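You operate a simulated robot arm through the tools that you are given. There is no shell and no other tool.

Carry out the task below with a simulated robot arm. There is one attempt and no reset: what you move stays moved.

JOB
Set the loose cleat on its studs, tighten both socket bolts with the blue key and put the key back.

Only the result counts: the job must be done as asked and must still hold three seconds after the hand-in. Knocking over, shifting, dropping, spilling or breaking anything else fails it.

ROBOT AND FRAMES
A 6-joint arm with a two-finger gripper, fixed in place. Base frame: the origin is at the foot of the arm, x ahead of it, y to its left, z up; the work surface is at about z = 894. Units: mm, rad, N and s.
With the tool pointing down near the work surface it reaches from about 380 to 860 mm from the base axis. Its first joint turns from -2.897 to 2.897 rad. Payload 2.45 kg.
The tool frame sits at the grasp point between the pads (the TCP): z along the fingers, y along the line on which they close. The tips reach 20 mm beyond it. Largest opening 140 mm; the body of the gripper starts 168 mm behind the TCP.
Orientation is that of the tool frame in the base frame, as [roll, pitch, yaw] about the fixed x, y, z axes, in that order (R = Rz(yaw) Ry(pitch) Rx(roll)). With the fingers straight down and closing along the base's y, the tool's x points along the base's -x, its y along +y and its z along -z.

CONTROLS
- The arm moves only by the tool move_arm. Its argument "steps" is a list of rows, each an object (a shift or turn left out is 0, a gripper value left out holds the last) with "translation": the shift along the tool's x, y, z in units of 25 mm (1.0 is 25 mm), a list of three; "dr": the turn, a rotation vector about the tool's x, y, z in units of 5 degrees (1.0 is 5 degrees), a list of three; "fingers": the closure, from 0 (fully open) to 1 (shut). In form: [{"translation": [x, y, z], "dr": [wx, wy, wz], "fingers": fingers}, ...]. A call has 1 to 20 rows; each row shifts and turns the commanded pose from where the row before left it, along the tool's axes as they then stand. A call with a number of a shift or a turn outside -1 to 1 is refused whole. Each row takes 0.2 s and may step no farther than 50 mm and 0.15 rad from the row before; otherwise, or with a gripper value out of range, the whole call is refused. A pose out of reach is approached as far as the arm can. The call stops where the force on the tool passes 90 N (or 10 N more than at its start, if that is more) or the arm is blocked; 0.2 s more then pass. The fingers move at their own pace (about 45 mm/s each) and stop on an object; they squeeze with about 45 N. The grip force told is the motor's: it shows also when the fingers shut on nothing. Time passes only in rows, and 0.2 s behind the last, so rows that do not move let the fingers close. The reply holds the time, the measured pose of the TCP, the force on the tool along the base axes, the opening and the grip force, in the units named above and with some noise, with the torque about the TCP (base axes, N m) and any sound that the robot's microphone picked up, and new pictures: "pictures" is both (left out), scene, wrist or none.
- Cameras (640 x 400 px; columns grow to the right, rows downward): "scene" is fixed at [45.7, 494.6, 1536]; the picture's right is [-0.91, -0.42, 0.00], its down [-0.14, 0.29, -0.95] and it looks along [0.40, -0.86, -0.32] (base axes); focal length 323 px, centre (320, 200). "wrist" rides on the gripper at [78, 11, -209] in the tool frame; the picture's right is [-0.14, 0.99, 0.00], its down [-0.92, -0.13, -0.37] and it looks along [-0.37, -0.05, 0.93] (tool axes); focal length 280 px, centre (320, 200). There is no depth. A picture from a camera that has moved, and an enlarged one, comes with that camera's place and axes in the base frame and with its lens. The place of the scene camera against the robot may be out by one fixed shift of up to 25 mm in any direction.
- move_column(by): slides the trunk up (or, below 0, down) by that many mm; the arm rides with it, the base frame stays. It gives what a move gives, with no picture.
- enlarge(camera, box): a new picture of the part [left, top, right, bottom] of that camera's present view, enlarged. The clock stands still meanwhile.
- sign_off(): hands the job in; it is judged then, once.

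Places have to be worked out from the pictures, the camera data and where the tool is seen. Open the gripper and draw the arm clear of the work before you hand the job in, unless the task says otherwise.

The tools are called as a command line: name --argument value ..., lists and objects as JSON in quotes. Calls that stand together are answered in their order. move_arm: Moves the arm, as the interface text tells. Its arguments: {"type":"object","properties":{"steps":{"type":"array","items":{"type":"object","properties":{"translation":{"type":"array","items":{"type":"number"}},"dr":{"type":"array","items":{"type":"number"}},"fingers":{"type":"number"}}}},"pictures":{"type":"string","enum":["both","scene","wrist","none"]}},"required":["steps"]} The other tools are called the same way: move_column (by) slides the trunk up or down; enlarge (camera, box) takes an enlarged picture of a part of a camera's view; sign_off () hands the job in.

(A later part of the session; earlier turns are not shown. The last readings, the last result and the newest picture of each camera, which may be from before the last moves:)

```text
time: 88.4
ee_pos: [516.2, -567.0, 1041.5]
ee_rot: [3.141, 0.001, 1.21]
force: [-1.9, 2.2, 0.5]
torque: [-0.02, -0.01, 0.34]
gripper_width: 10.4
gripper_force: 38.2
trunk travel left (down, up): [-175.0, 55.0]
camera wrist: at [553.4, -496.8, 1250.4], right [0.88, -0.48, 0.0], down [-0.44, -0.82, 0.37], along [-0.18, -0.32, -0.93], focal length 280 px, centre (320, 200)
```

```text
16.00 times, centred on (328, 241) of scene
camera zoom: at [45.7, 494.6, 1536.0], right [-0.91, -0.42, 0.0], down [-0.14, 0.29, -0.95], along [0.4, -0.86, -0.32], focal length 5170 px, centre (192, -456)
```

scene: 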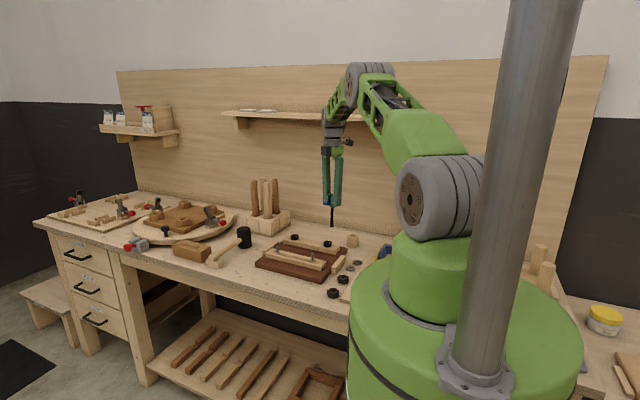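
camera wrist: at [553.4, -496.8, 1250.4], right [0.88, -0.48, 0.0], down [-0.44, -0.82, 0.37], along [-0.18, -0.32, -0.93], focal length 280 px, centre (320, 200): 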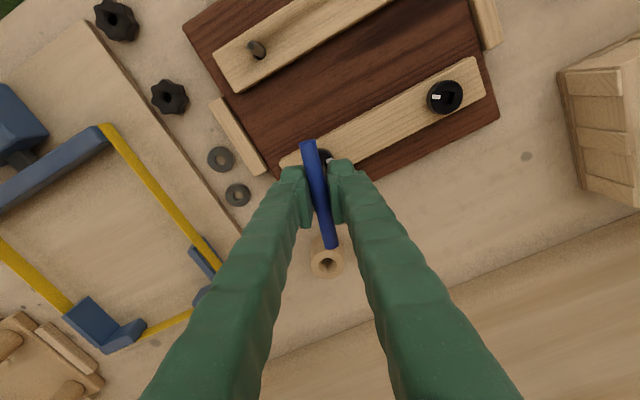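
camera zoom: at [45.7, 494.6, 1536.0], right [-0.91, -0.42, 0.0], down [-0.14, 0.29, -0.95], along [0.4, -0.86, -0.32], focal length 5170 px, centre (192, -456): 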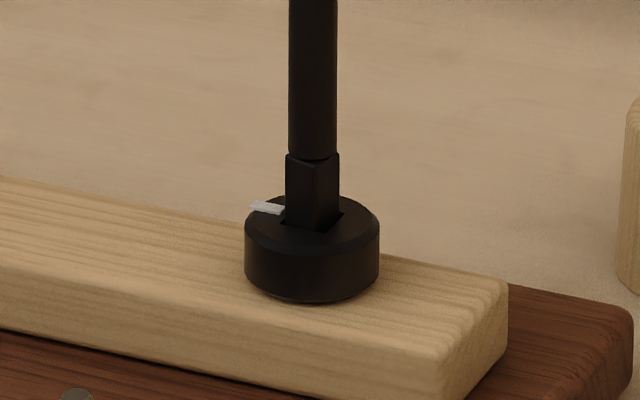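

Bar re-aligned; residual torque 0.34 N·m. I turn back ~4° more to free the key in the slack, then lift it out.

move_arm --steps '[{"dr": [0, 0, -0.4]}, {"dr": [0, 0, -0.4]}, {}, {"translation": [0, 0, -0.2]}, {"translation": [0, 0, -0.2]}, {"translation": [0, 0, -0.2]}, {"translation": [0, 0, -0.2]}, {"translation": [0, 0, -0.2]}, {"translation": [0, 0, -0.2]}, {}]'

enlarge --camera "scene" --box '[285, 215, 345, 255]'

```text
time: 90.6
ee_pos: [516.5, -566.2, 1072.7]
ee_rot: [-3.141, 0.001, 1.281]
force: [-0.1, 0.0, -1.7]
torque: [-0.01, 0.02, -0.01]
gripper_width: 10.7
gripper_force: 38.2
trunk travel left (down, up): [-175.0, 55.0]
camera wrist: at [548.7, -494.2, 1281.4], right [0.91, -0.41, 0.0], down [-0.39, -0.85, 0.37], along [-0.15, -0.34, -0.93], focal length 280 px, centre (320, 200)
```

scene: 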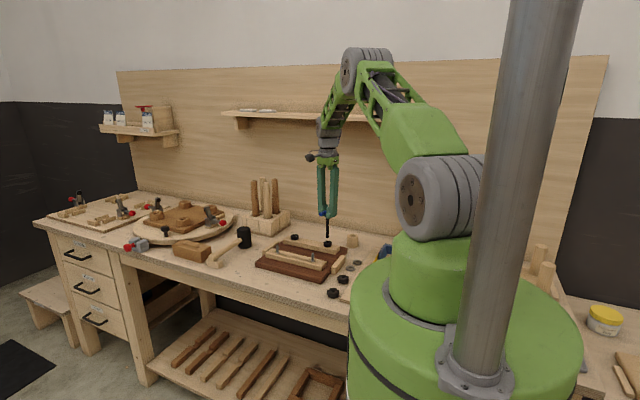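
wrist: 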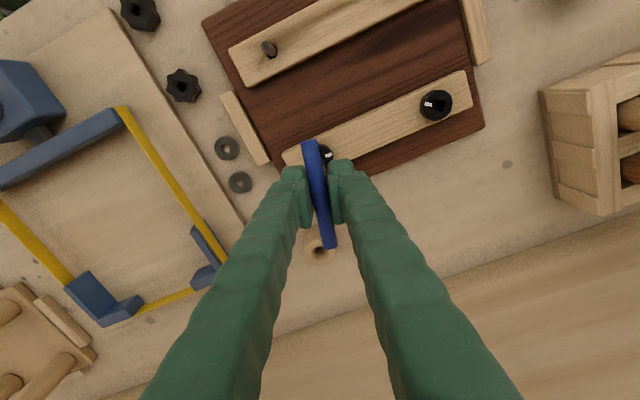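

```text
10.00 times, centred on (315, 235) of scene
camera zoom: at [45.7, 494.6, 1536.0], right [-0.91, -0.42, 0.0], down [-0.14, 0.29, -0.95], along [0.4, -0.86, -0.32], focal length 3231 px, centre (370, -150)
```

zoom: 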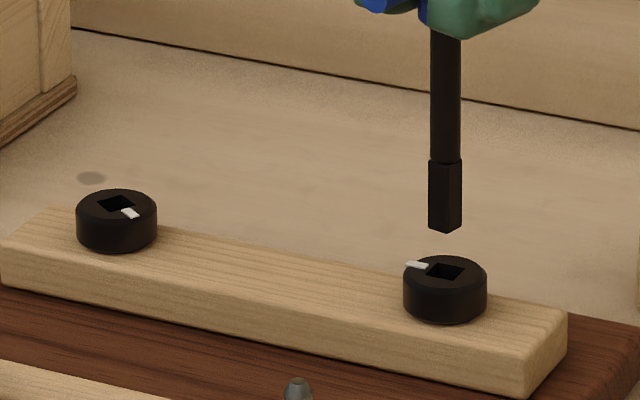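

Bolt A is tightened; the key is out. I now measure bolt B's position and socket angle from this view.

enlarge --camera "wrist" --box '[415, 85, 460, 125]'

```text
10.00 times, centred on (438, 105) of wrist
camera zoom: at [548.7, -494.2, 1281.4], right [0.91, -0.41, 0.0], down [-0.39, -0.85, 0.37], along [-0.15, -0.34, -0.93], focal length 2804 px, centre (-855, 1150)
```

zoom: 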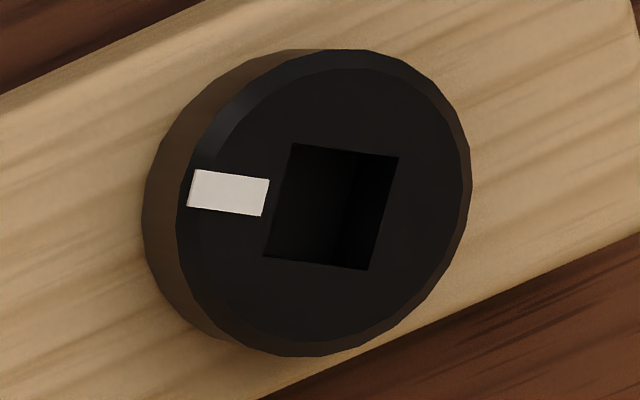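

Bolt B's socket is at +15.2° (mod 90°) in the tool frame, ~148.5 mm from bolt A. I raise 30 mm and turn back counterclockwise ~165° to regain clockwise travel.

move_arm --steps '[{"translation": [0, 0, -0.6]}, {"translation": [0, 0, -0.6]}, {"dr": [0, 0, -0.97]}, {"dr": [0, 0, -0.97]}, {"dr": [0, 0, -0.97]}, {"dr": [0, 0, -0.97]}, {"dr": [0, 0, -0.97]}, {"dr": [0, 0, -0.97]}, {"dr": [0, 0, -0.97]}, {"dr": [0, 0, -0.97]}, {"dr": [0, 0, -0.97]}, {"dr": [0, 0, -0.97]}, {"dr": [0, 0, -0.97]}, {"dr": [0, 0, -0.97]}, {"dr": [0, 0, -0.97]}, {"dr": [0, 0, -0.97]}, {"dr": [0, 0, -0.97]}, {"dr": [0, 0, -0.97]}, {"dr": [0, 0, -0.97]}]' --pictures "none"

move_arm --steps '[{"dr": [0, 0, -0.97]}, {"dr": [0, 0, -0.97]}, {"dr": [0, 0, -0.97]}, {"dr": [0, 0, -0.97]}, {"dr": [0, 0, -0.97]}, {"dr": [0, 0, -0.97]}, {"dr": [0, 0, -0.97]}, {"dr": [0, 0, -0.97]}, {"dr": [0, 0, -0.97]}, {"dr": [0, 0, -0.97]}, {"dr": [0, 0, -0.97]}, {"dr": [0, 0, -0.97]}, {"dr": [0, 0, -0.97]}, {"dr": [0, 0, -0.97]}, {"dr": [0, 0, -0.97]}, {"dr": [0, 0, -0.97]}, {"dr": [0, 0, -0.95]}, {}, {}]'

enlarge --camera "wrist" --box '[180, 110, 380, 260]'

```text
time: 94.6
ee_pos: [514.8, -566.9, 1102.2]
ee_rot: [3.141, 0.0, 2.721]
force: [-0.2, -0.9, -1.5]
torque: [-0.04, 0.0, -0.01]
gripper_width: 10.9
gripper_force: 37.8
trunk travel left (down, up): [-175.0, 55.0]
```

```text
time: 98.6
ee_pos: [516.0, -566.8, 1102.2]
ee_rot: [-3.14, 0.001, -2.126]
force: [-1.5, 0.4, -1.1]
torque: [0.0, -0.03, 0.01]
gripper_width: 10.6
gripper_force: 37.6
trunk travel left (down, up): [-175.0, 55.0]
camera wrist: at [465.3, -627.2, 1310.9], right [-0.77, 0.64, 0.0], down [0.59, 0.72, 0.37], along [0.24, 0.28, -0.93], focal length 280 px, centre (320, 200)
```

scene: 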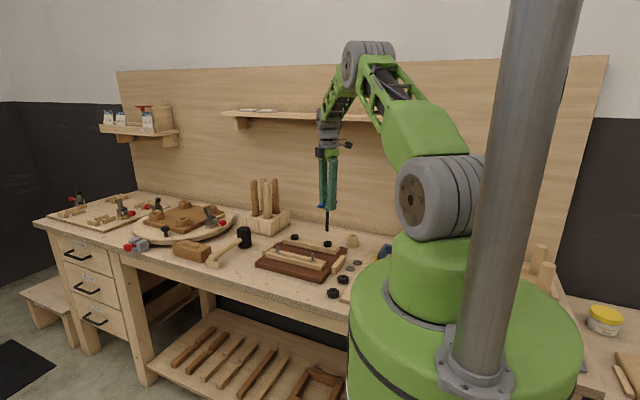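
wrist: 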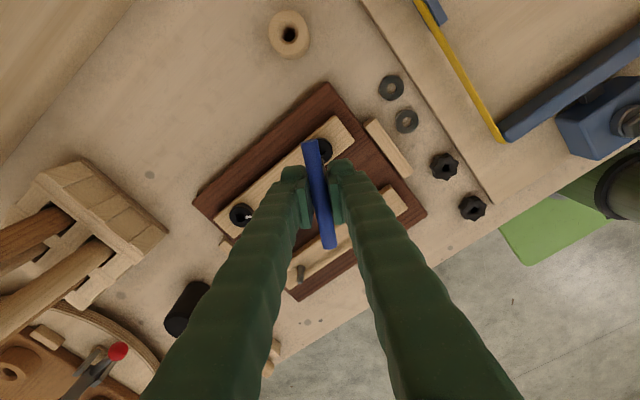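

```text
2.67 times, centred on (280, 185) of wrist
camera zoom: at [465.3, -627.2, 1310.9], right [-0.77, 0.64, 0.0], down [0.59, 0.72, 0.37], along [0.24, 0.28, -0.93], focal length 748 px, centre (427, 240)
```

zoom: 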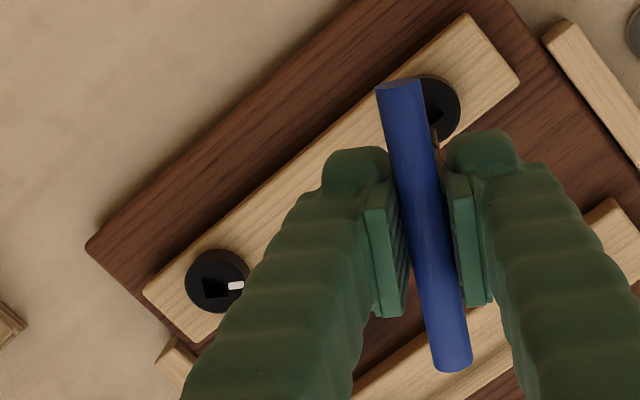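

Bolt B lies at about tool (-78, -127). I move most of the way, leaving ~40 mm offset in y so its socket stays visible for a precise fix.

move_arm --steps '[{"translation": [-0.52, -0.58, 0]}, {"translation": [-0.52, -0.58, 0]}, {"translation": [-0.52, -0.58, 0]}, {"translation": [-0.52, -0.58, 0]}, {"translation": [-0.52, -0.58, 0]}, {"translation": [-0.52, -0.58, 0]}, {}, {}]'

enlarge --camera "wrist" --box '[265, 120, 325, 175]'

enlarge --camera "wrist" --box '[280, 110, 370, 250]'

```text
time: 100.4
ee_pos: [629.9, -547.2, 1101.5]
ee_rot: [3.141, 0.0, -2.126]
force: [-0.3, 0.9, -0.6]
torque: [-0.01, 0.02, 0.01]
gripper_width: 10.5
gripper_force: 38.5
trunk travel left (down, up): [-175.0, 55.0]
camera wrist: at [580.4, -607.2, 1310.4], right [-0.77, 0.64, 0.0], down [0.59, 0.72, 0.37], along [0.24, 0.28, -0.93], focal length 280 px, centre (320, 200)
```

scene: 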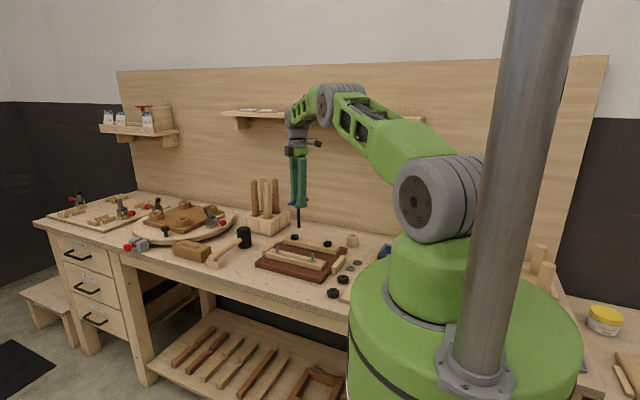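
wrist: 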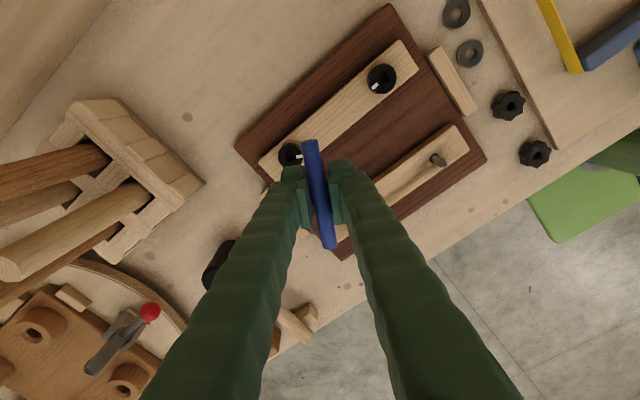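

```text
7.27 times, centred on (295, 148) of wrist
camera zoom: at [580.4, -607.2, 1310.4], right [-0.77, 0.64, 0.0], down [0.59, 0.72, 0.37], along [0.24, 0.28, -0.93], focal length 2039 px, centre (502, 582)
```

zoom: 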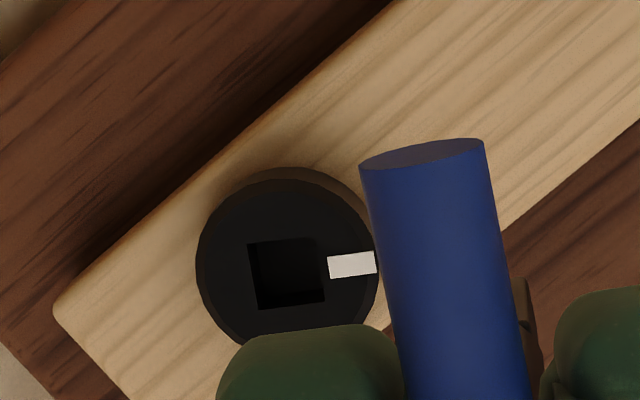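

```text
2.86 times, centred on (325, 180) of wrist
camera zoom: at [580.4, -607.2, 1310.4], right [-0.77, 0.64, 0.0], down [0.59, 0.72, 0.37], along [0.24, 0.28, -0.93], focal length 801 px, centre (306, 257)
```

zoom: 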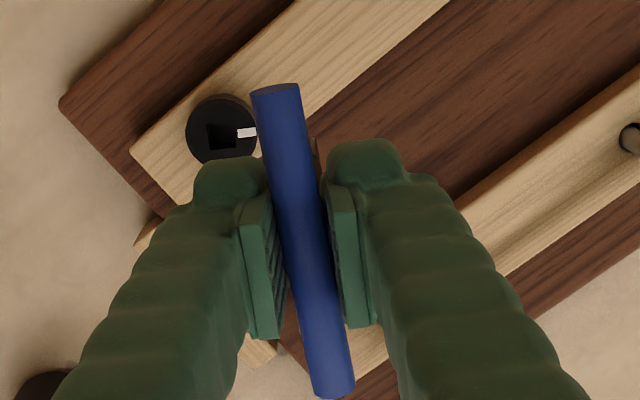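

Bolt B sits at tool (-1.0, -39.7), its socket +3°, and the bar has shifted to -2.2° and about 2 mm along in the grip. I turn +5.2°, shift over the bolt and lower to ~14 mm above it.

move_arm --steps '[{"dr": [0, 0, 0.52]}, {"dr": [0, 0, 0.52]}, {"translation": [-0.043, -0.524, 0]}, {"translation": [-0.043, -0.524, 0]}, {"translation": [-0.042, -0.524, 0]}, {"translation": [0, 0, 0.45]}, {"translation": [0, 0, 0.45]}, {"translation": [0, 0, 0.45]}, {}, {}]' --pictures "wrist"

enlarge --camera "scene" --box '[280, 222, 310, 248]'

enlarge --camera "wrist" --box '[280, 110, 370, 250]'

enlarge --camera "wrist" --box '[295, 120, 355, 180]'

```text
time: 102.6
ee_pos: [649.3, -555.0, 1065.0]
ee_rot: [-3.142, -0.001, -2.216]
force: [-0.8, -0.8, -0.7]
torque: [0.02, -0.02, 0.01]
gripper_width: 10.8
gripper_force: 37.5
out of reach, approached as far as the arm can: row 4, 5
trunk travel left (down, up): [-175.0, 55.0]
camera wrist: at [593.1, -610.0, 1275.5], right [-0.71, 0.71, 0.0], down [0.66, 0.66, 0.37], along [0.26, 0.26, -0.93], focal length 280 px, centre (320, 200)
```

wrist: 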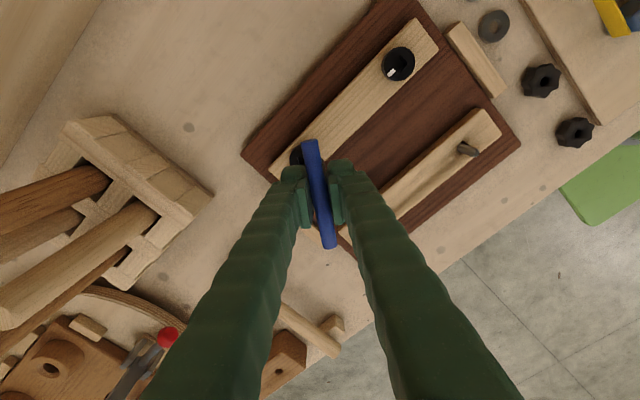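

```text
15.38 times, centred on (295, 235) of scene
camera zoom: at [45.7, 494.6, 1536.0], right [-0.91, -0.42, 0.0], down [-0.14, 0.29, -0.95], along [0.4, -0.86, -0.32], focal length 4971 px, centre (705, -338)
```

zoom: 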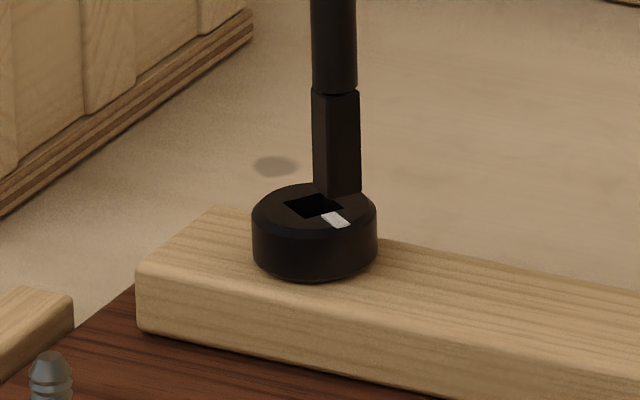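

```text
2.86 times, centred on (325, 180) of wrist
camera zoom: at [593.1, -610.0, 1275.5], right [-0.71, 0.71, 0.0], down [0.66, 0.66, 0.37], along [0.26, 0.26, -0.93], focal length 801 px, centre (306, 257)
```

zoom: 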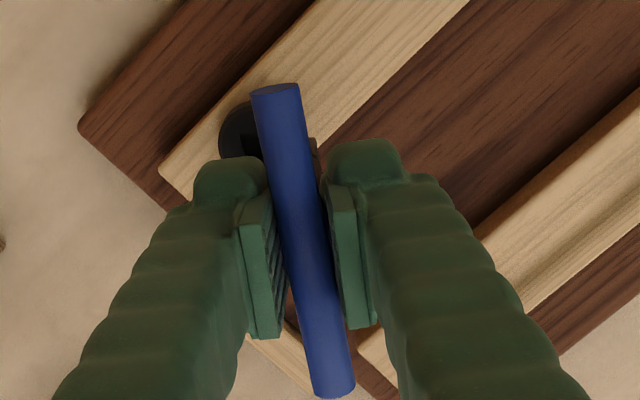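

```text
6.67 times, centred on (325, 150) of wrist
camera zoom: at [593.1, -610.0, 1275.5], right [-0.71, 0.71, 0.0], down [0.66, 0.66, 0.37], along [0.26, 0.26, -0.93], focal length 1869 px, centre (287, 533)
```

zoom: 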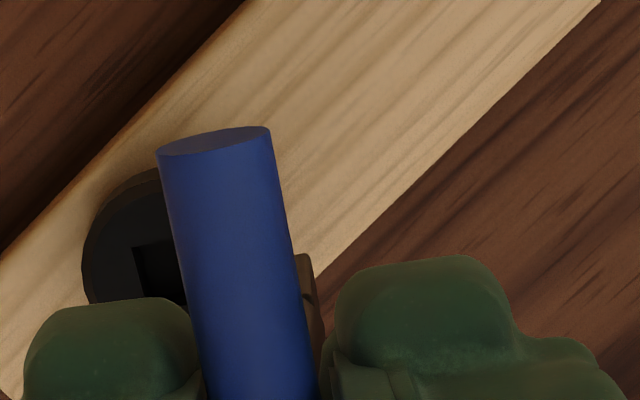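

The arm's reach with a vertical tool ends ~19 mm short of bolt B. A 4° outward tilt (tool z leaning outward) keeps the key well within the socket clearance and brings it into reach, so I tilt and then shift the rest.

move_arm --steps '[{"dr": [0.4, 0.025, 0]}, {"dr": [0.4, 0.025, 0]}, {"translation": [0.024, -0.234, 0.016]}, {"translation": [0.024, -0.233, 0.017]}, {}, {}]' --pictures "wrist"

enlarge --camera "scene" --box '[280, 222, 310, 248]'

enlarge --camera "wrist" --box '[290, 120, 350, 180]'

```text
time: 104.0
ee_pos: [658.8, -562.8, 1066.6]
ee_rot: [-3.072, -0.003, -2.217]
force: [-0.5, 1.0, -1.2]
torque: [-0.02, 0.01, -0.04]
gripper_width: 10.5
gripper_force: 38.2
trunk travel left (down, up): [-175.0, 55.0]
camera wrist: at [591.8, -608.5, 1275.0], right [-0.71, 0.7, -0.07], down [0.64, 0.68, 0.37], along [0.31, 0.22, -0.93], focal length 280 px, centre (320, 200)
```

wrist: 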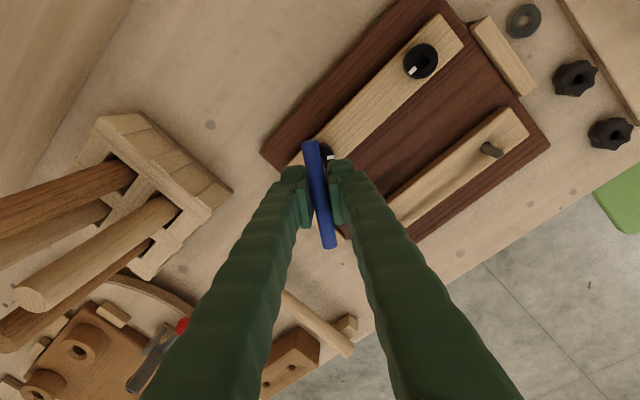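

```text
15.38 times, centred on (295, 235) of scene
camera zoom: at [45.7, 494.6, 1536.0], right [-0.91, -0.42, 0.0], down [-0.14, 0.29, -0.95], along [0.4, -0.86, -0.32], focal length 4971 px, centre (705, -338)
```

zoom: 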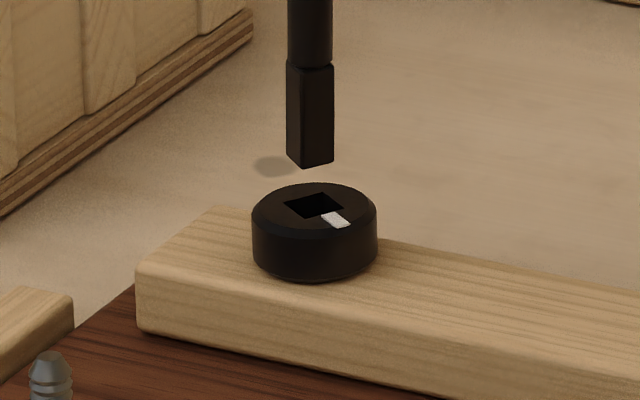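

```text
6.67 times, centred on (320, 150) of wrist
camera zoom: at [591.8, -608.5, 1275.0], right [-0.71, 0.7, -0.07], down [0.64, 0.68, 0.37], along [0.31, 0.22, -0.93], focal length 1869 px, centre (320, 533)
```

zoom: 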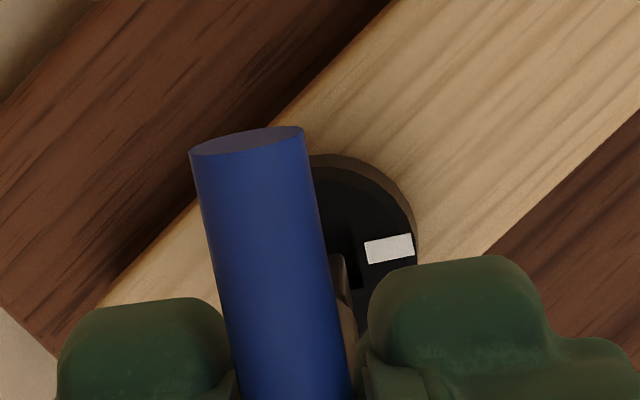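

In reach now. Tip is within ~0.6 mm of the socket in both views; I nudge +0.6 mm in x and lower straight down (along base vertical) 10 mm.

move_arm --steps '[{"translation": [0.024, 0.007, 0.1]}, {"translation": [0, 0.007, 0.1]}, {"translation": [0, 0.007, 0.1]}, {"translation": [0, 0.007, 0.1]}, {}]' --pictures "wrist"

enlarge --camera "scene" --box '[285, 228, 305, 246]'

enlarge --camera "wrist" --box '[290, 120, 350, 180]'

```text
time: 105.2
ee_pos: [657.0, -564.1, 1057.5]
ee_rot: [-3.071, -0.004, -2.217]
force: [-1.2, 0.6, -1.4]
torque: [0.0, 0.0, 0.02]
gripper_width: 10.6
gripper_force: 37.9
trunk travel left (down, up): [-175.0, 55.0]
camera wrist: at [590.6, -609.5, 1265.3], right [-0.71, 0.7, -0.07], down [0.64, 0.68, 0.37], along [0.31, 0.22, -0.93], focal length 280 px, centre (320, 200)
```

wrist: 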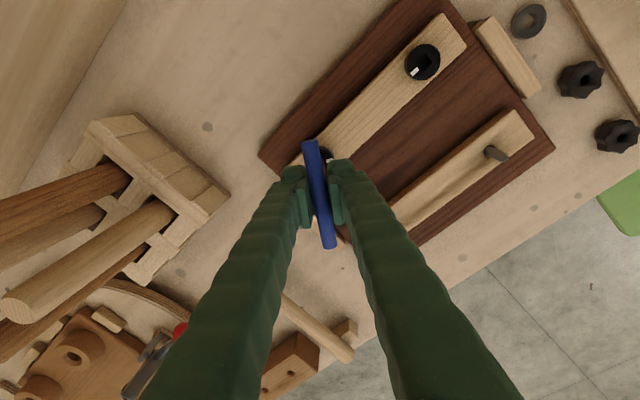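

```text
16.00 times, centred on (295, 237) of scene
camera zoom: at [45.7, 494.6, 1536.0], right [-0.91, -0.42, 0.0], down [-0.14, 0.29, -0.95], along [0.4, -0.86, -0.32], focal length 5170 px, centre (720, -392)
```

zoom: 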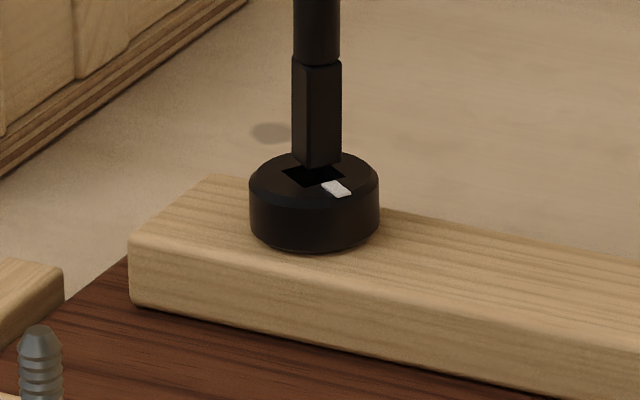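

```text
6.67 times, centred on (320, 150) of wrist
camera zoom: at [590.6, -609.5, 1265.3], right [-0.71, 0.7, -0.07], down [0.64, 0.68, 0.37], along [0.31, 0.22, -0.93], focal length 1869 px, centre (320, 533)
```

zoom: 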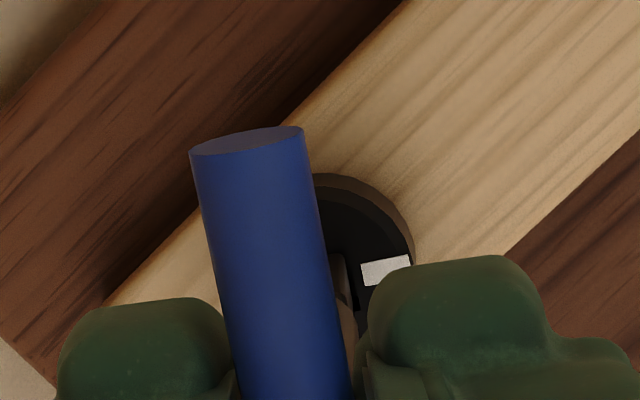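

Both views agree on a ~0.6–0.7 mm correction; I apply it and lower into the socket.

move_arm --steps '[{"translation": [-0.02, -0.024, 0]}, {"translation": [0, 0.004, 0.06]}, {"translation": [0, 0.004, 0.06]}, {"translation": [0, 0.004, 0.06]}, {"translation": [0, 0.004, 0.06]}, {"translation": [0, 0.004, 0.06]}, {}]' --pictures "none"

enlarge --camera "scene" --box '[285, 228, 305, 246]'

```text
time: 106.8
ee_pos: [657.5, -562.7, 1048.2]
ee_rot: [-3.072, -0.004, -2.218]
force: [-0.1, 0.1, -1.1]
torque: [0.03, -0.02, 0.02]
gripper_width: 10.7
gripper_force: 38.3
trunk travel left (down, up): [-175.0, 55.0]
```

```text
16.00 times, centred on (295, 237) of scene
camera zoom: at [45.7, 494.6, 1536.0], right [-0.91, -0.42, 0.0], down [-0.14, 0.29, -0.95], along [0.4, -0.86, -0.32], focal length 5170 px, centre (720, -392)
```

zoom: 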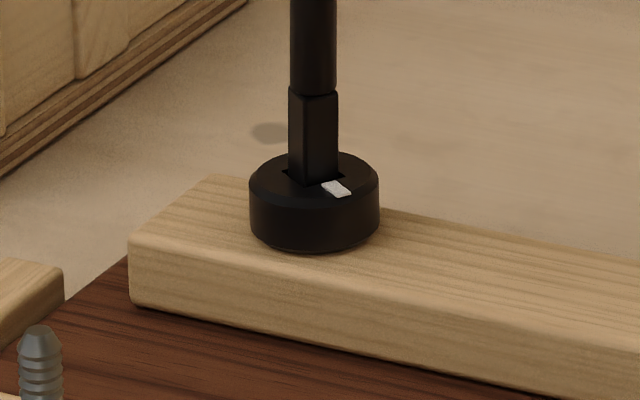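

Inserted cleanly. I continue down to near the bottom.

move_arm --steps '[{"translation": [0, 0.004, 0.06]}, {"translation": [0, 0.004, 0.06]}, {"translation": [0, 0.004, 0.06]}, {"translation": [0, 0.004, 0.06]}, {}]' --pictures "none"

enlarge --camera "scene" --box '[285, 228, 305, 246]'

```text
time: 108.0
ee_pos: [657.8, -563.5, 1043.3]
ee_rot: [-3.073, -0.003, -2.216]
force: [0.3, 0.4, -0.8]
torque: [0.0, -0.02, 0.03]
gripper_width: 10.8
gripper_force: 37.7
trunk travel left (down, up): [-175.0, 55.0]
```

```text
16.00 times, centred on (295, 237) of scene
camera zoom: at [45.7, 494.6, 1536.0], right [-0.91, -0.42, 0.0], down [-0.14, 0.29, -0.95], along [0.4, -0.86, -0.32], focal length 5170 px, centre (720, -392)
```

zoom: 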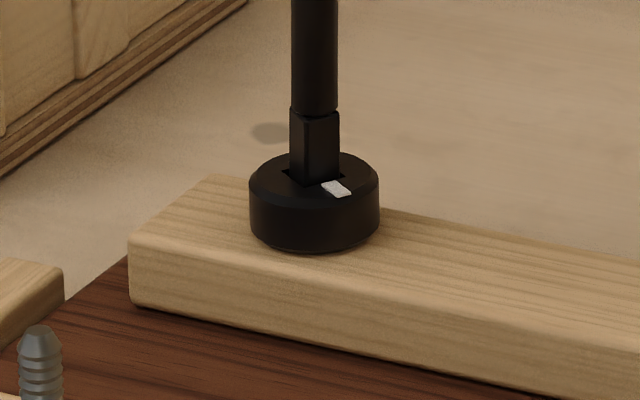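

Fully engaged with no side load. I turn clockwise about the tilted key axis, compensating the 1.4 mm key offset.

move_arm --steps '[{"translation": [0, 0.0024, 0], "dr": [0, 0, 0.5]}, {"translation": [0, 0.0024, 0], "dr": [0, 0, 0.5]}, {"translation": [0, 0.0024, 0], "dr": [0, 0, 0.5]}, {"translation": [0, 0.0024, 0], "dr": [0, 0, 0.5]}, {"translation": [0, 0.0024, 0], "dr": [0, 0, 0.5]}, {"translation": [0, 0.0024, 0], "dr": [0, 0, 0.5]}, {"translation": [0, 0.0024, 0], "dr": [0, 0, 0.5]}, {"translation": [0, 0.0024, 0], "dr": [0, 0, 0.5]}, {"translation": [0, 0.0024, 0], "dr": [0, 0, 0.5]}, {"translation": [0, 0.0024, 0], "dr": [0, 0, 0.5]}, {}]' --pictures "none"

enlarge --camera "scene" --box '[285, 228, 305, 246]'

```text
time: 110.4
ee_pos: [657.4, -561.7, 1043.8]
ee_rot: [-3.076, 0.028, -2.652]
force: [1.8, 0.1, -3.2]
torque: [0.06, -0.24, 0.04]
gripper_width: 10.8
gripper_force: 37.6
trunk travel left (down, up): [-175.0, 55.0]
```

```text
16.00 times, centred on (295, 237) of scene
camera zoom: at [45.7, 494.6, 1536.0], right [-0.91, -0.42, 0.0], down [-0.14, 0.29, -0.95], along [0.4, -0.86, -0.32], focal length 5170 px, centre (720, -392)
```

zoom: 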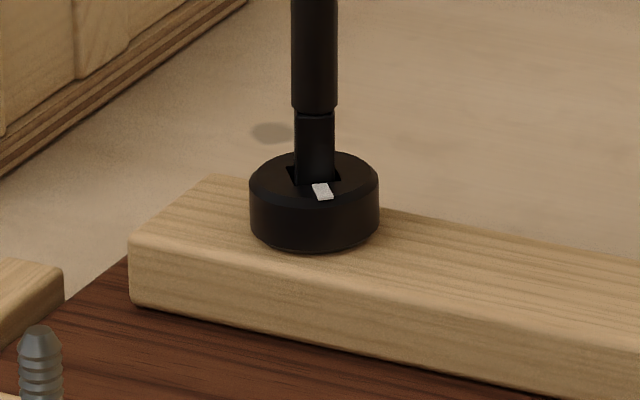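

Bolt B turns with the key and loads are small. I continue.

move_arm --steps '[{"translation": [0, 0.0024, 0.01], "dr": [0, 0, 0.5]}, {"translation": [0, 0.0024, 0], "dr": [0, 0, 0.5]}, {"translation": [0, 0.0024, 0], "dr": [0, 0, 0.5]}, {"translation": [0, 0.0024, 0], "dr": [0, 0, 0.5]}, {"translation": [0, 0.0024, 0], "dr": [0, 0, 0.5]}, {"translation": [0, 0.0024, 0], "dr": [0, 0, 0.5]}, {"translation": [0, 0.0024, 0], "dr": [0, 0, 0.5]}, {"translation": [0, 0.0024, 0], "dr": [0, 0, 0.5]}, {"translation": [0, 0.0024, 0], "dr": [0, 0, 0.5]}, {"translation": [0, 0.0024, 0], "dr": [0, 0, 0.5]}, {}]' --pictures "none"

enlarge --camera "scene" --box '[285, 228, 305, 246]'

```text
time: 112.8
ee_pos: [656.9, -560.5, 1042.8]
ee_rot: [-3.093, 0.05, -3.088]
force: [2.9, -0.2, 0.5]
torque: [-0.03, -0.29, 0.01]
gripper_width: 10.8
gripper_force: 38.1
trunk travel left (down, up): [-175.0, 55.0]
```

```text
16.00 times, centred on (295, 237) of scene
camera zoom: at [45.7, 494.6, 1536.0], right [-0.91, -0.42, 0.0], down [-0.14, 0.29, -0.95], along [0.4, -0.86, -0.32], focal length 5170 px, centre (720, -392)
```

zoom: 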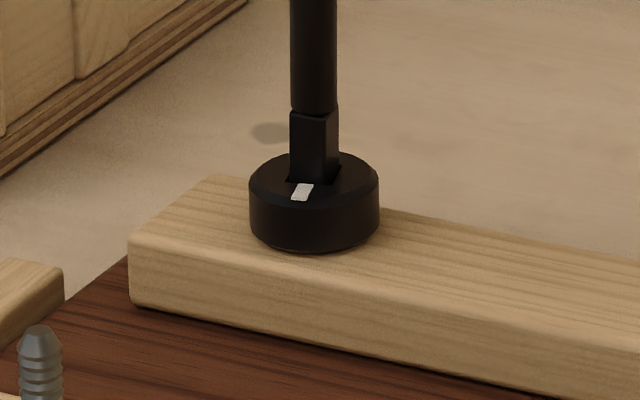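

50° done, still free with only ~3 N side load. I continue.

move_arm --steps '[{"translation": [0, 0.0024, 0], "dr": [0, 0, 0.5]}, {"translation": [0, 0.0024, 0], "dr": [0, 0, 0.5]}, {"translation": [0, 0.0024, 0], "dr": [0, 0, 0.5]}, {"translation": [0, 0.0024, 0], "dr": [0, 0, 0.5]}, {"translation": [0, 0.0024, 0], "dr": [0, 0, 0.5]}, {"translation": [0, 0.0024, 0], "dr": [0, 0, 0.5]}, {"translation": [0, 0.0024, 0], "dr": [0, 0, 0.5]}, {"translation": [0, 0.0024, 0], "dr": [0, 0, 0.5]}, {"translation": [0, 0.0024, 0], "dr": [0, 0, 0.5]}, {"translation": [0, 0.0024, 0], "dr": [0, 0, 0.5]}, {}]' --pictures "wrist"

enlarge --camera "scene" --box '[285, 228, 305, 246]'

```text
time: 115.2
ee_pos: [658.3, -560.5, 1043.2]
ee_rot: [-3.118, 0.067, 2.758]
force: [5.6, -3.4, 2.1]
torque: [-0.27, -0.53, 0.06]
gripper_width: 10.5
gripper_force: 38.2
trunk travel left (down, up): [-175.0, 55.0]
camera wrist: at [578.6, -511.5, 1246.1], right [0.5, 0.87, -0.01], down [0.78, -0.45, 0.43], along [0.37, -0.23, -0.9], focal length 280 px, centre (320, 200)
```

wrist: 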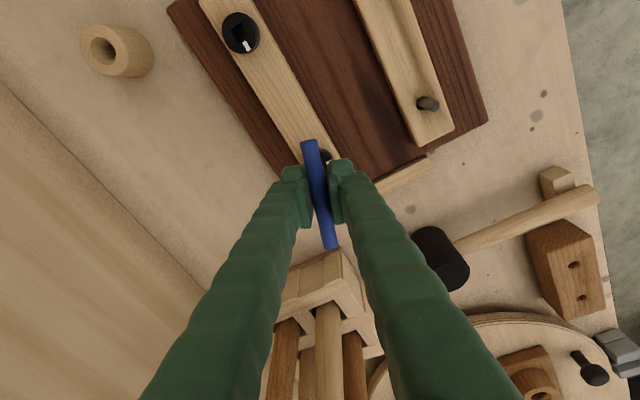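

```text
16.00 times, centred on (295, 237) of scene
camera zoom: at [45.7, 494.6, 1536.0], right [-0.91, -0.42, 0.0], down [-0.14, 0.29, -0.95], along [0.4, -0.86, -0.32], focal length 5170 px, centre (720, -392)
```

zoom: 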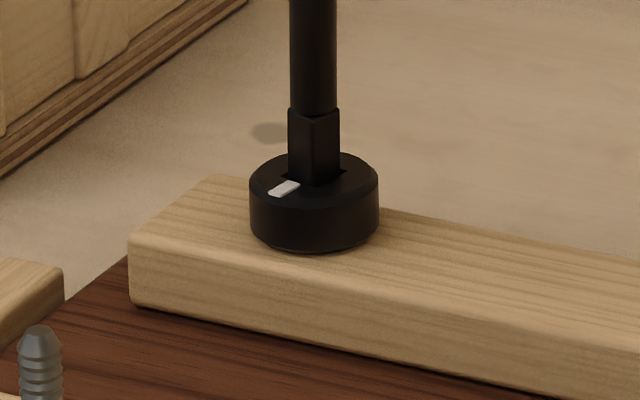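

Side load grew to ~6 N; I relieve it with a 0.7 mm shift and keep turning.

move_arm --steps '[{"translation": [-0.027, -0.002, 0], "dr": [0, 0, 0.5]}, {"translation": [0, 0.0024, 0], "dr": [0, 0, 0.5]}, {"translation": [0, 0.0024, 0], "dr": [0, 0, 0.5]}, {"translation": [0, 0.0024, 0], "dr": [0, 0, 0.5]}, {"translation": [0, 0.0024, 0], "dr": [0, 0, 0.5]}, {"translation": [0, 0.0024, 0], "dr": [0, 0, 0.5]}, {"translation": [0, 0.0024, 0], "dr": [0, 0, 0.5]}, {"translation": [0, 0.0024, 0], "dr": [0, 0, 0.5]}, {"translation": [0, 0.0024, 0], "dr": [0, 0, 0.5]}, {"translation": [0, 0.0024, 0], "dr": [0, 0, 0.5]}, {}]' --pictures "none"

enlarge --camera "scene" --box '[285, 228, 305, 246]'

```text
time: 117.6
ee_pos: [658.7, -561.8, 1042.6]
ee_rot: [3.134, 0.069, 2.32]
force: [2.1, -2.8, -1.0]
torque: [-0.24, -0.22, 0.04]
gripper_width: 10.8
gripper_force: 37.8
trunk travel left (down, up): [-175.0, 55.0]
```

```text
16.00 times, centred on (295, 237) of scene
camera zoom: at [45.7, 494.6, 1536.0], right [-0.91, -0.42, 0.0], down [-0.14, 0.29, -0.95], along [0.4, -0.86, -0.32], focal length 5170 px, centre (720, -392)
```

zoom: 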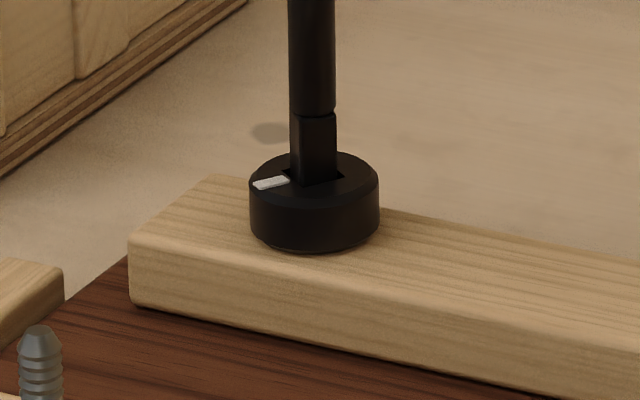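

100° done; continuing.

move_arm --steps '[{"translation": [-0.01, -0.004, 0], "dr": [0, 0, 0.5]}, {"translation": [0, 0.0024, 0], "dr": [0, 0, 0.5]}, {"translation": [0, 0.0024, 0], "dr": [0, 0, 0.5]}, {"translation": [0, 0.0024, 0], "dr": [0, 0, 0.5]}, {"translation": [0, 0.0024, 0], "dr": [0, 0, 0.5]}, {"translation": [0, 0.0024, 0], "dr": [0, 0, 0.5]}, {"translation": [0, 0.0024, 0], "dr": [0, 0, 0.5]}, {"translation": [0, 0.0024, 0], "dr": [0, 0, 0.5]}, {"translation": [0, 0.0024, 0], "dr": [0, 0, 0.5]}, {"translation": [0, 0.0024, 0], "dr": [0, 0, 0.5]}, {}]' --pictures "none"

enlarge --camera "scene" --box '[285, 228, 305, 246]'

```text
time: 120.0
ee_pos: [659.2, -560.9, 1042.5]
ee_rot: [3.105, 0.06, 1.883]
force: [-0.5, -1.3, -2.5]
torque: [-0.12, -0.02, 0.08]
gripper_width: 10.8
gripper_force: 38.0
trunk travel left (down, up): [-175.0, 55.0]
```

```text
16.00 times, centred on (295, 237) of scene
camera zoom: at [45.7, 494.6, 1536.0], right [-0.91, -0.42, 0.0], down [-0.14, 0.29, -0.95], along [0.4, -0.86, -0.32], focal length 5170 px, centre (720, -392)
```

zoom: 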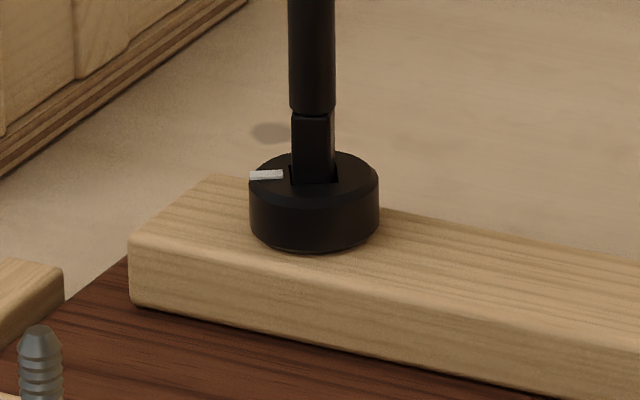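

125°; the mark is near where bolt A's stopped. I continue in smaller portions, watching torque.

move_arm --steps '[{"translation": [0, 0.0024, 0.01], "dr": [0, 0, 0.5]}, {"translation": [0, 0.0024, 0], "dr": [0, 0, 0.5]}, {"translation": [0, 0.0024, 0], "dr": [0, 0, 0.5]}, {"translation": [0, 0.0024, 0], "dr": [0, 0, 0.5]}, {"translation": [0, 0.0024, 0], "dr": [0, 0, 0.5]}, {"translation": [0, 0.0024, 0], "dr": [0, 0, 0.5]}, {}]' --pictures "none"

enlarge --camera "scene" --box '[285, 228, 305, 246]'

```text
time: 121.6
ee_pos: [661.0, -559.4, 1042.4]
ee_rot: [3.09, 0.05, 1.621]
force: [1.4, -5.6, -1.4]
torque: [-0.44, -0.04, 0.03]
gripper_width: 10.9
gripper_force: 37.9
trunk travel left (down, up): [-175.0, 55.0]
```

```text
16.00 times, centred on (295, 237) of scene
camera zoom: at [45.7, 494.6, 1536.0], right [-0.91, -0.42, 0.0], down [-0.14, 0.29, -0.95], along [0.4, -0.86, -0.32], focal length 5170 px, centre (720, -392)
```

zoom: 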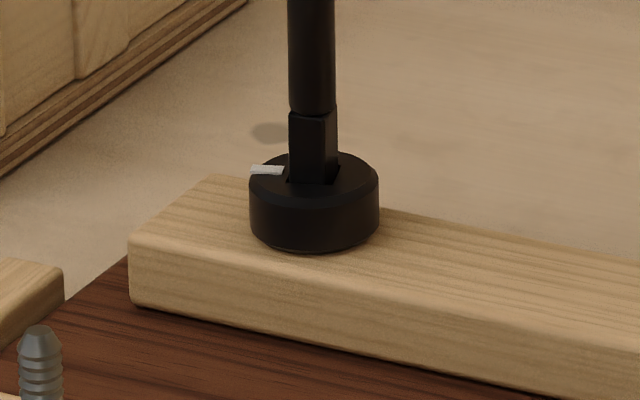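

Still free; relieve the -y load and continue 15°.

move_arm --steps '[{"translation": [-0.024, 0.0024, 0], "dr": [0, 0, 0.5]}, {"translation": [0, 0.0024, 0], "dr": [0, 0, 0.5]}, {"translation": [0, 0.0024, 0], "dr": [0, 0, 0.5]}, {"translation": [0, 0.0024, 0], "dr": [0, 0, 0.5]}, {"translation": [0, 0.0024, 0], "dr": [0, 0, 0.5]}, {"translation": [0, 0.0024, 0], "dr": [0, 0, 0.5]}, {}]' --pictures "none"

enlarge --camera "scene" --box '[285, 228, 305, 246]'

```text
time: 123.2
ee_pos: [660.5, -561.4, 1043.1]
ee_rot: [3.08, 0.033, 1.36]
force: [0.7, -0.5, 3.0]
torque: [0.07, -0.03, 0.1]
gripper_width: 10.9
gripper_force: 37.9
trunk travel left (down, up): [-175.0, 55.0]
```

```text
16.00 times, centred on (295, 237) of scene
camera zoom: at [45.7, 494.6, 1536.0], right [-0.91, -0.42, 0.0], down [-0.14, 0.29, -0.95], along [0.4, -0.86, -0.32], focal length 5170 px, centre (720, -392)
```

zoom: 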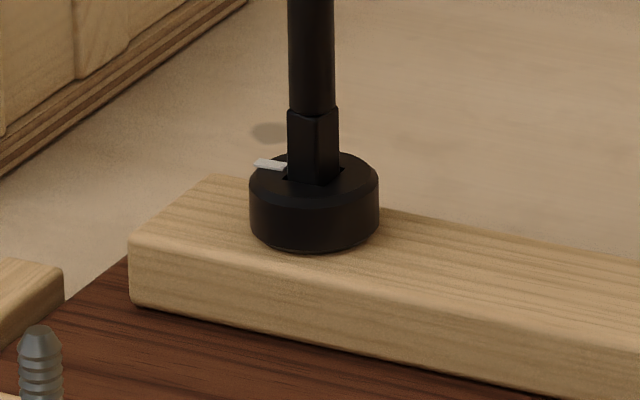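

155°. Continue 12.5° more, expecting the stop soon.

move_arm --steps '[{"translation": [0, 0.0024, 0], "dr": [0, 0, 0.5]}, {"translation": [0, 0.0024, 0], "dr": [0, 0, 0.5]}, {"translation": [0, 0.0024, 0], "dr": [0, 0, 0.5]}, {"translation": [0, 0.0024, 0], "dr": [0, 0, 0.5]}, {"translation": [0, 0.0024, 0], "dr": [0, 0, 0.5]}, {}]' --pictures "none"

enlarge --camera "scene" --box '[285, 228, 305, 246]'

```text
time: 124.6
ee_pos: [662.6, -560.9, 1042.4]
ee_rot: [3.074, 0.019, 1.14]
force: [4.4, -1.7, 1.9]
torque: [0.27, 0.0, 0.97]
gripper_width: 11.1
gripper_force: 38.4
trunk travel left (down, up): [-175.0, 55.0]
```

```text
16.00 times, centred on (295, 237) of scene
camera zoom: at [45.7, 494.6, 1536.0], right [-0.91, -0.42, 0.0], down [-0.14, 0.29, -0.95], along [0.4, -0.86, -0.32], focal length 5170 px, centre (720, -392)
```

zoom: 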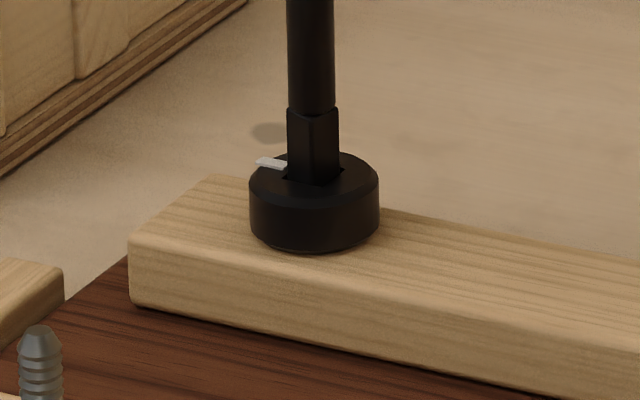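

Torque rises to 0.97 N·m: the stop is reached. I turn further to bring it to about 2 N·m like bolt A.

move_arm --steps '[{"dr": [0, 0, 0.5]}, {"dr": [0, 0, 0.5]}, {"dr": [0, 0, 0.5]}, {"dr": [0, 0, 0.5]}, {"dr": [0, 0, 0.5]}, {}]' --pictures "none"

enlarge --camera "scene" --box '[285, 228, 305, 246]'

```text
time: 126.0
ee_pos: [661.5, -560.7, 1043.9]
ee_rot: [3.07, 0.003, 0.926]
force: [8.2, -5.1, 4.9]
torque: [0.34, -0.11, 1.91]
gripper_width: 16.4
gripper_force: 42.2
trunk travel left (down, up): [-175.0, 55.0]
```

```text
16.00 times, centred on (295, 237) of scene
camera zoom: at [45.7, 494.6, 1536.0], right [-0.91, -0.42, 0.0], down [-0.14, 0.29, -0.95], along [0.4, -0.86, -0.32], focal length 5170 px, centre (720, -392)
```

zoom: 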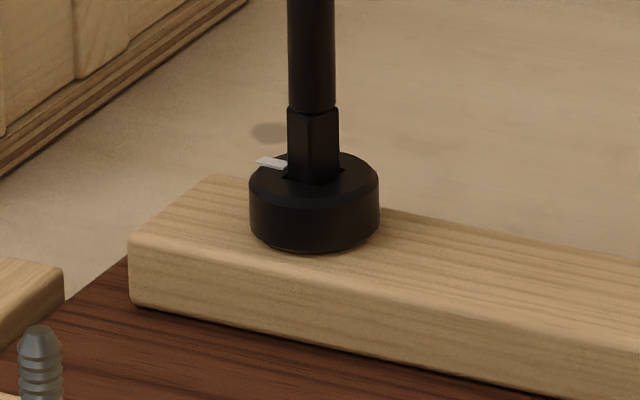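

move_arm --steps '[{"dr": [0, 0, 0.3]}, {"dr": [0, 0, 0.3]}, {}]' --pictures "none"

```text
time: 126.8
ee_pos: [661.3, -559.8, 1044.1]
ee_rot: [3.069, 0.0, 0.872]
force: [10.3, -4.1, 9.7]
torque: [0.42, -0.06, 2.08]
gripper_width: 17.9
gripper_force: 43.9
trunk travel left (down, up): [-175.0, 55.0]
```

Bolt B is tight at 2.1 N·m. I turn back counterclockwise to re-align with the bar.

move_arm --steps '[{"dr": [0, 0, -0.5]}, {"dr": [0, 0, -0.5]}, {"dr": [0, 0, -0.5]}, {"dr": [0, 0, -0.5]}, {"dr": [0, 0, -0.5]}, {"dr": [0, 0, -0.5]}, {"dr": [0, 0, -0.5]}, {"dr": [0, 0, -0.5]}, {}]' --pictures "wrist"

enlarge --camera "wrist" --box '[280, 110, 370, 250]'

enlarge --camera "scene" --box '[285, 228, 305, 246]'

```text
time: 128.8
ee_pos: [660.5, -560.7, 1041.5]
ee_rot: [3.078, 0.026, 1.222]
force: [1.7, -2.8, 2.7]
torque: [-0.19, -0.01, 0.42]
gripper_width: 10.7
gripper_force: 38.0
trunk travel left (down, up): [-175.0, 55.0]
camera wrist: at [686.5, -481.4, 1249.8], right [0.88, -0.47, 0.07], down [-0.45, -0.81, 0.38], along [-0.12, -0.37, -0.92], focal length 280 px, centre (320, 200)
```

wrist: 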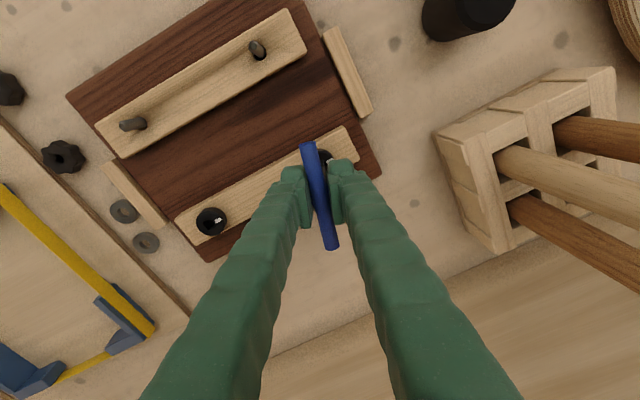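

```text
2.86 times, centred on (325, 180) of wrist
camera zoom: at [686.5, -481.4, 1249.8], right [0.88, -0.47, 0.07], down [-0.45, -0.81, 0.38], along [-0.12, -0.37, -0.92], focal length 801 px, centre (306, 257)
```

zoom: 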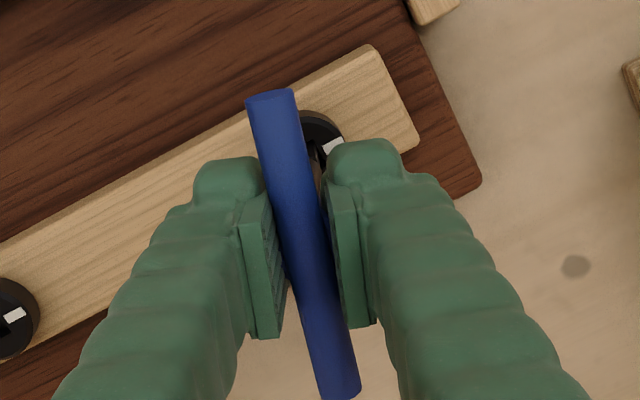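

```text
16.00 times, centred on (295, 237) of scene
camera zoom: at [45.7, 494.6, 1536.0], right [-0.91, -0.42, 0.0], down [-0.14, 0.29, -0.95], along [0.4, -0.86, -0.32], focal length 5170 px, centre (720, -392)
```

zoom: 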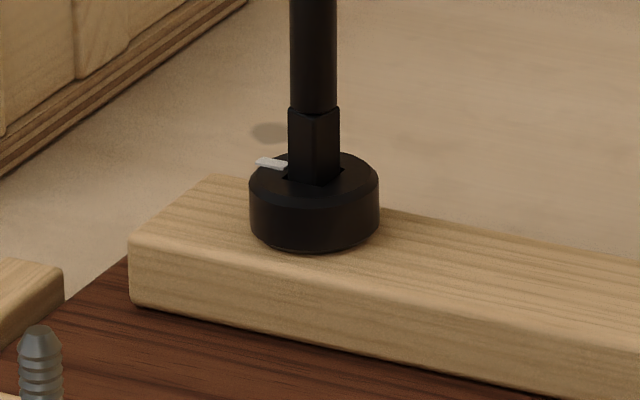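

Key re-aligned (width 10.7). I turn back 5° more into the slack and lift the key straight up out of bolt B.

move_arm --steps '[{"dr": [0, 0, -0.5]}, {"dr": [0, 0, -0.5]}, {}, {"translation": [-0.006, 0.012, -0.2]}, {"translation": [-0.006, 0.012, -0.2]}, {"translation": [-0.006, 0.012, -0.2]}, {"translation": [-0.009, 0.018, -0.3]}, {"translation": [-0.012, 0.024, -0.4]}, {"translation": [-0.012, 0.024, -0.4]}, {"translation": [-0.012, 0.024, -0.4]}, {"translation": [-0.012, 0.024, -0.4]}, {}]'

enlarge --camera "scene" --box '[255, 190, 345, 260]'

```text
time: 131.4
ee_pos: [662.0, -561.2, 1104.1]
ee_rot: [3.079, 0.031, 1.307]
force: [0.5, -0.5, -0.7]
torque: [0.01, 0.01, -0.03]
gripper_width: 10.9
gripper_force: 37.8
trunk travel left (down, up): [-175.0, 55.0]
camera wrist: at [681.0, -479.2, 1312.0], right [0.92, -0.39, 0.07], down [-0.38, -0.84, 0.39], along [-0.09, -0.38, -0.92], focal length 280 px, centre (320, 200)
```

scene: 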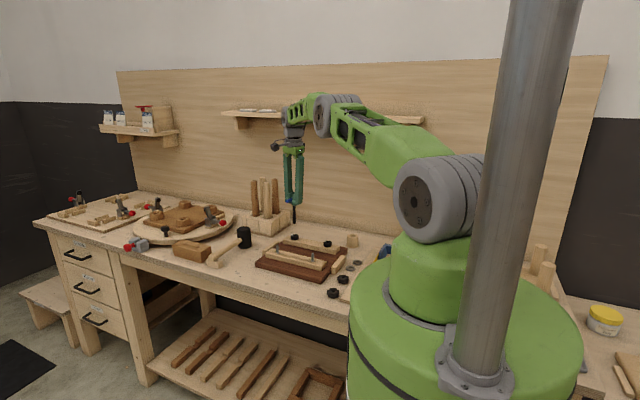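
wrist: 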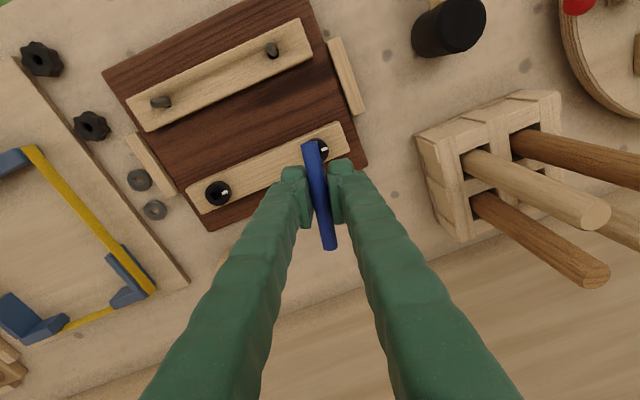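

```text
5.71 times, centred on (300, 225) of scene
camera zoom: at [45.7, 494.6, 1536.0], right [-0.91, -0.42, 0.0], down [-0.14, 0.29, -0.95], along [0.4, -0.86, -0.32], focal length 1846 px, centre (434, 57)
```

zoom: 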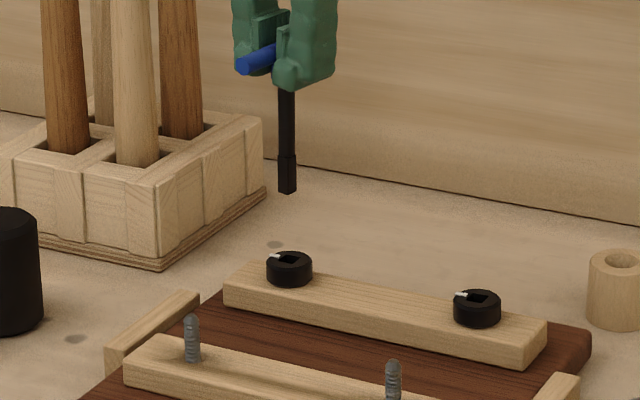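

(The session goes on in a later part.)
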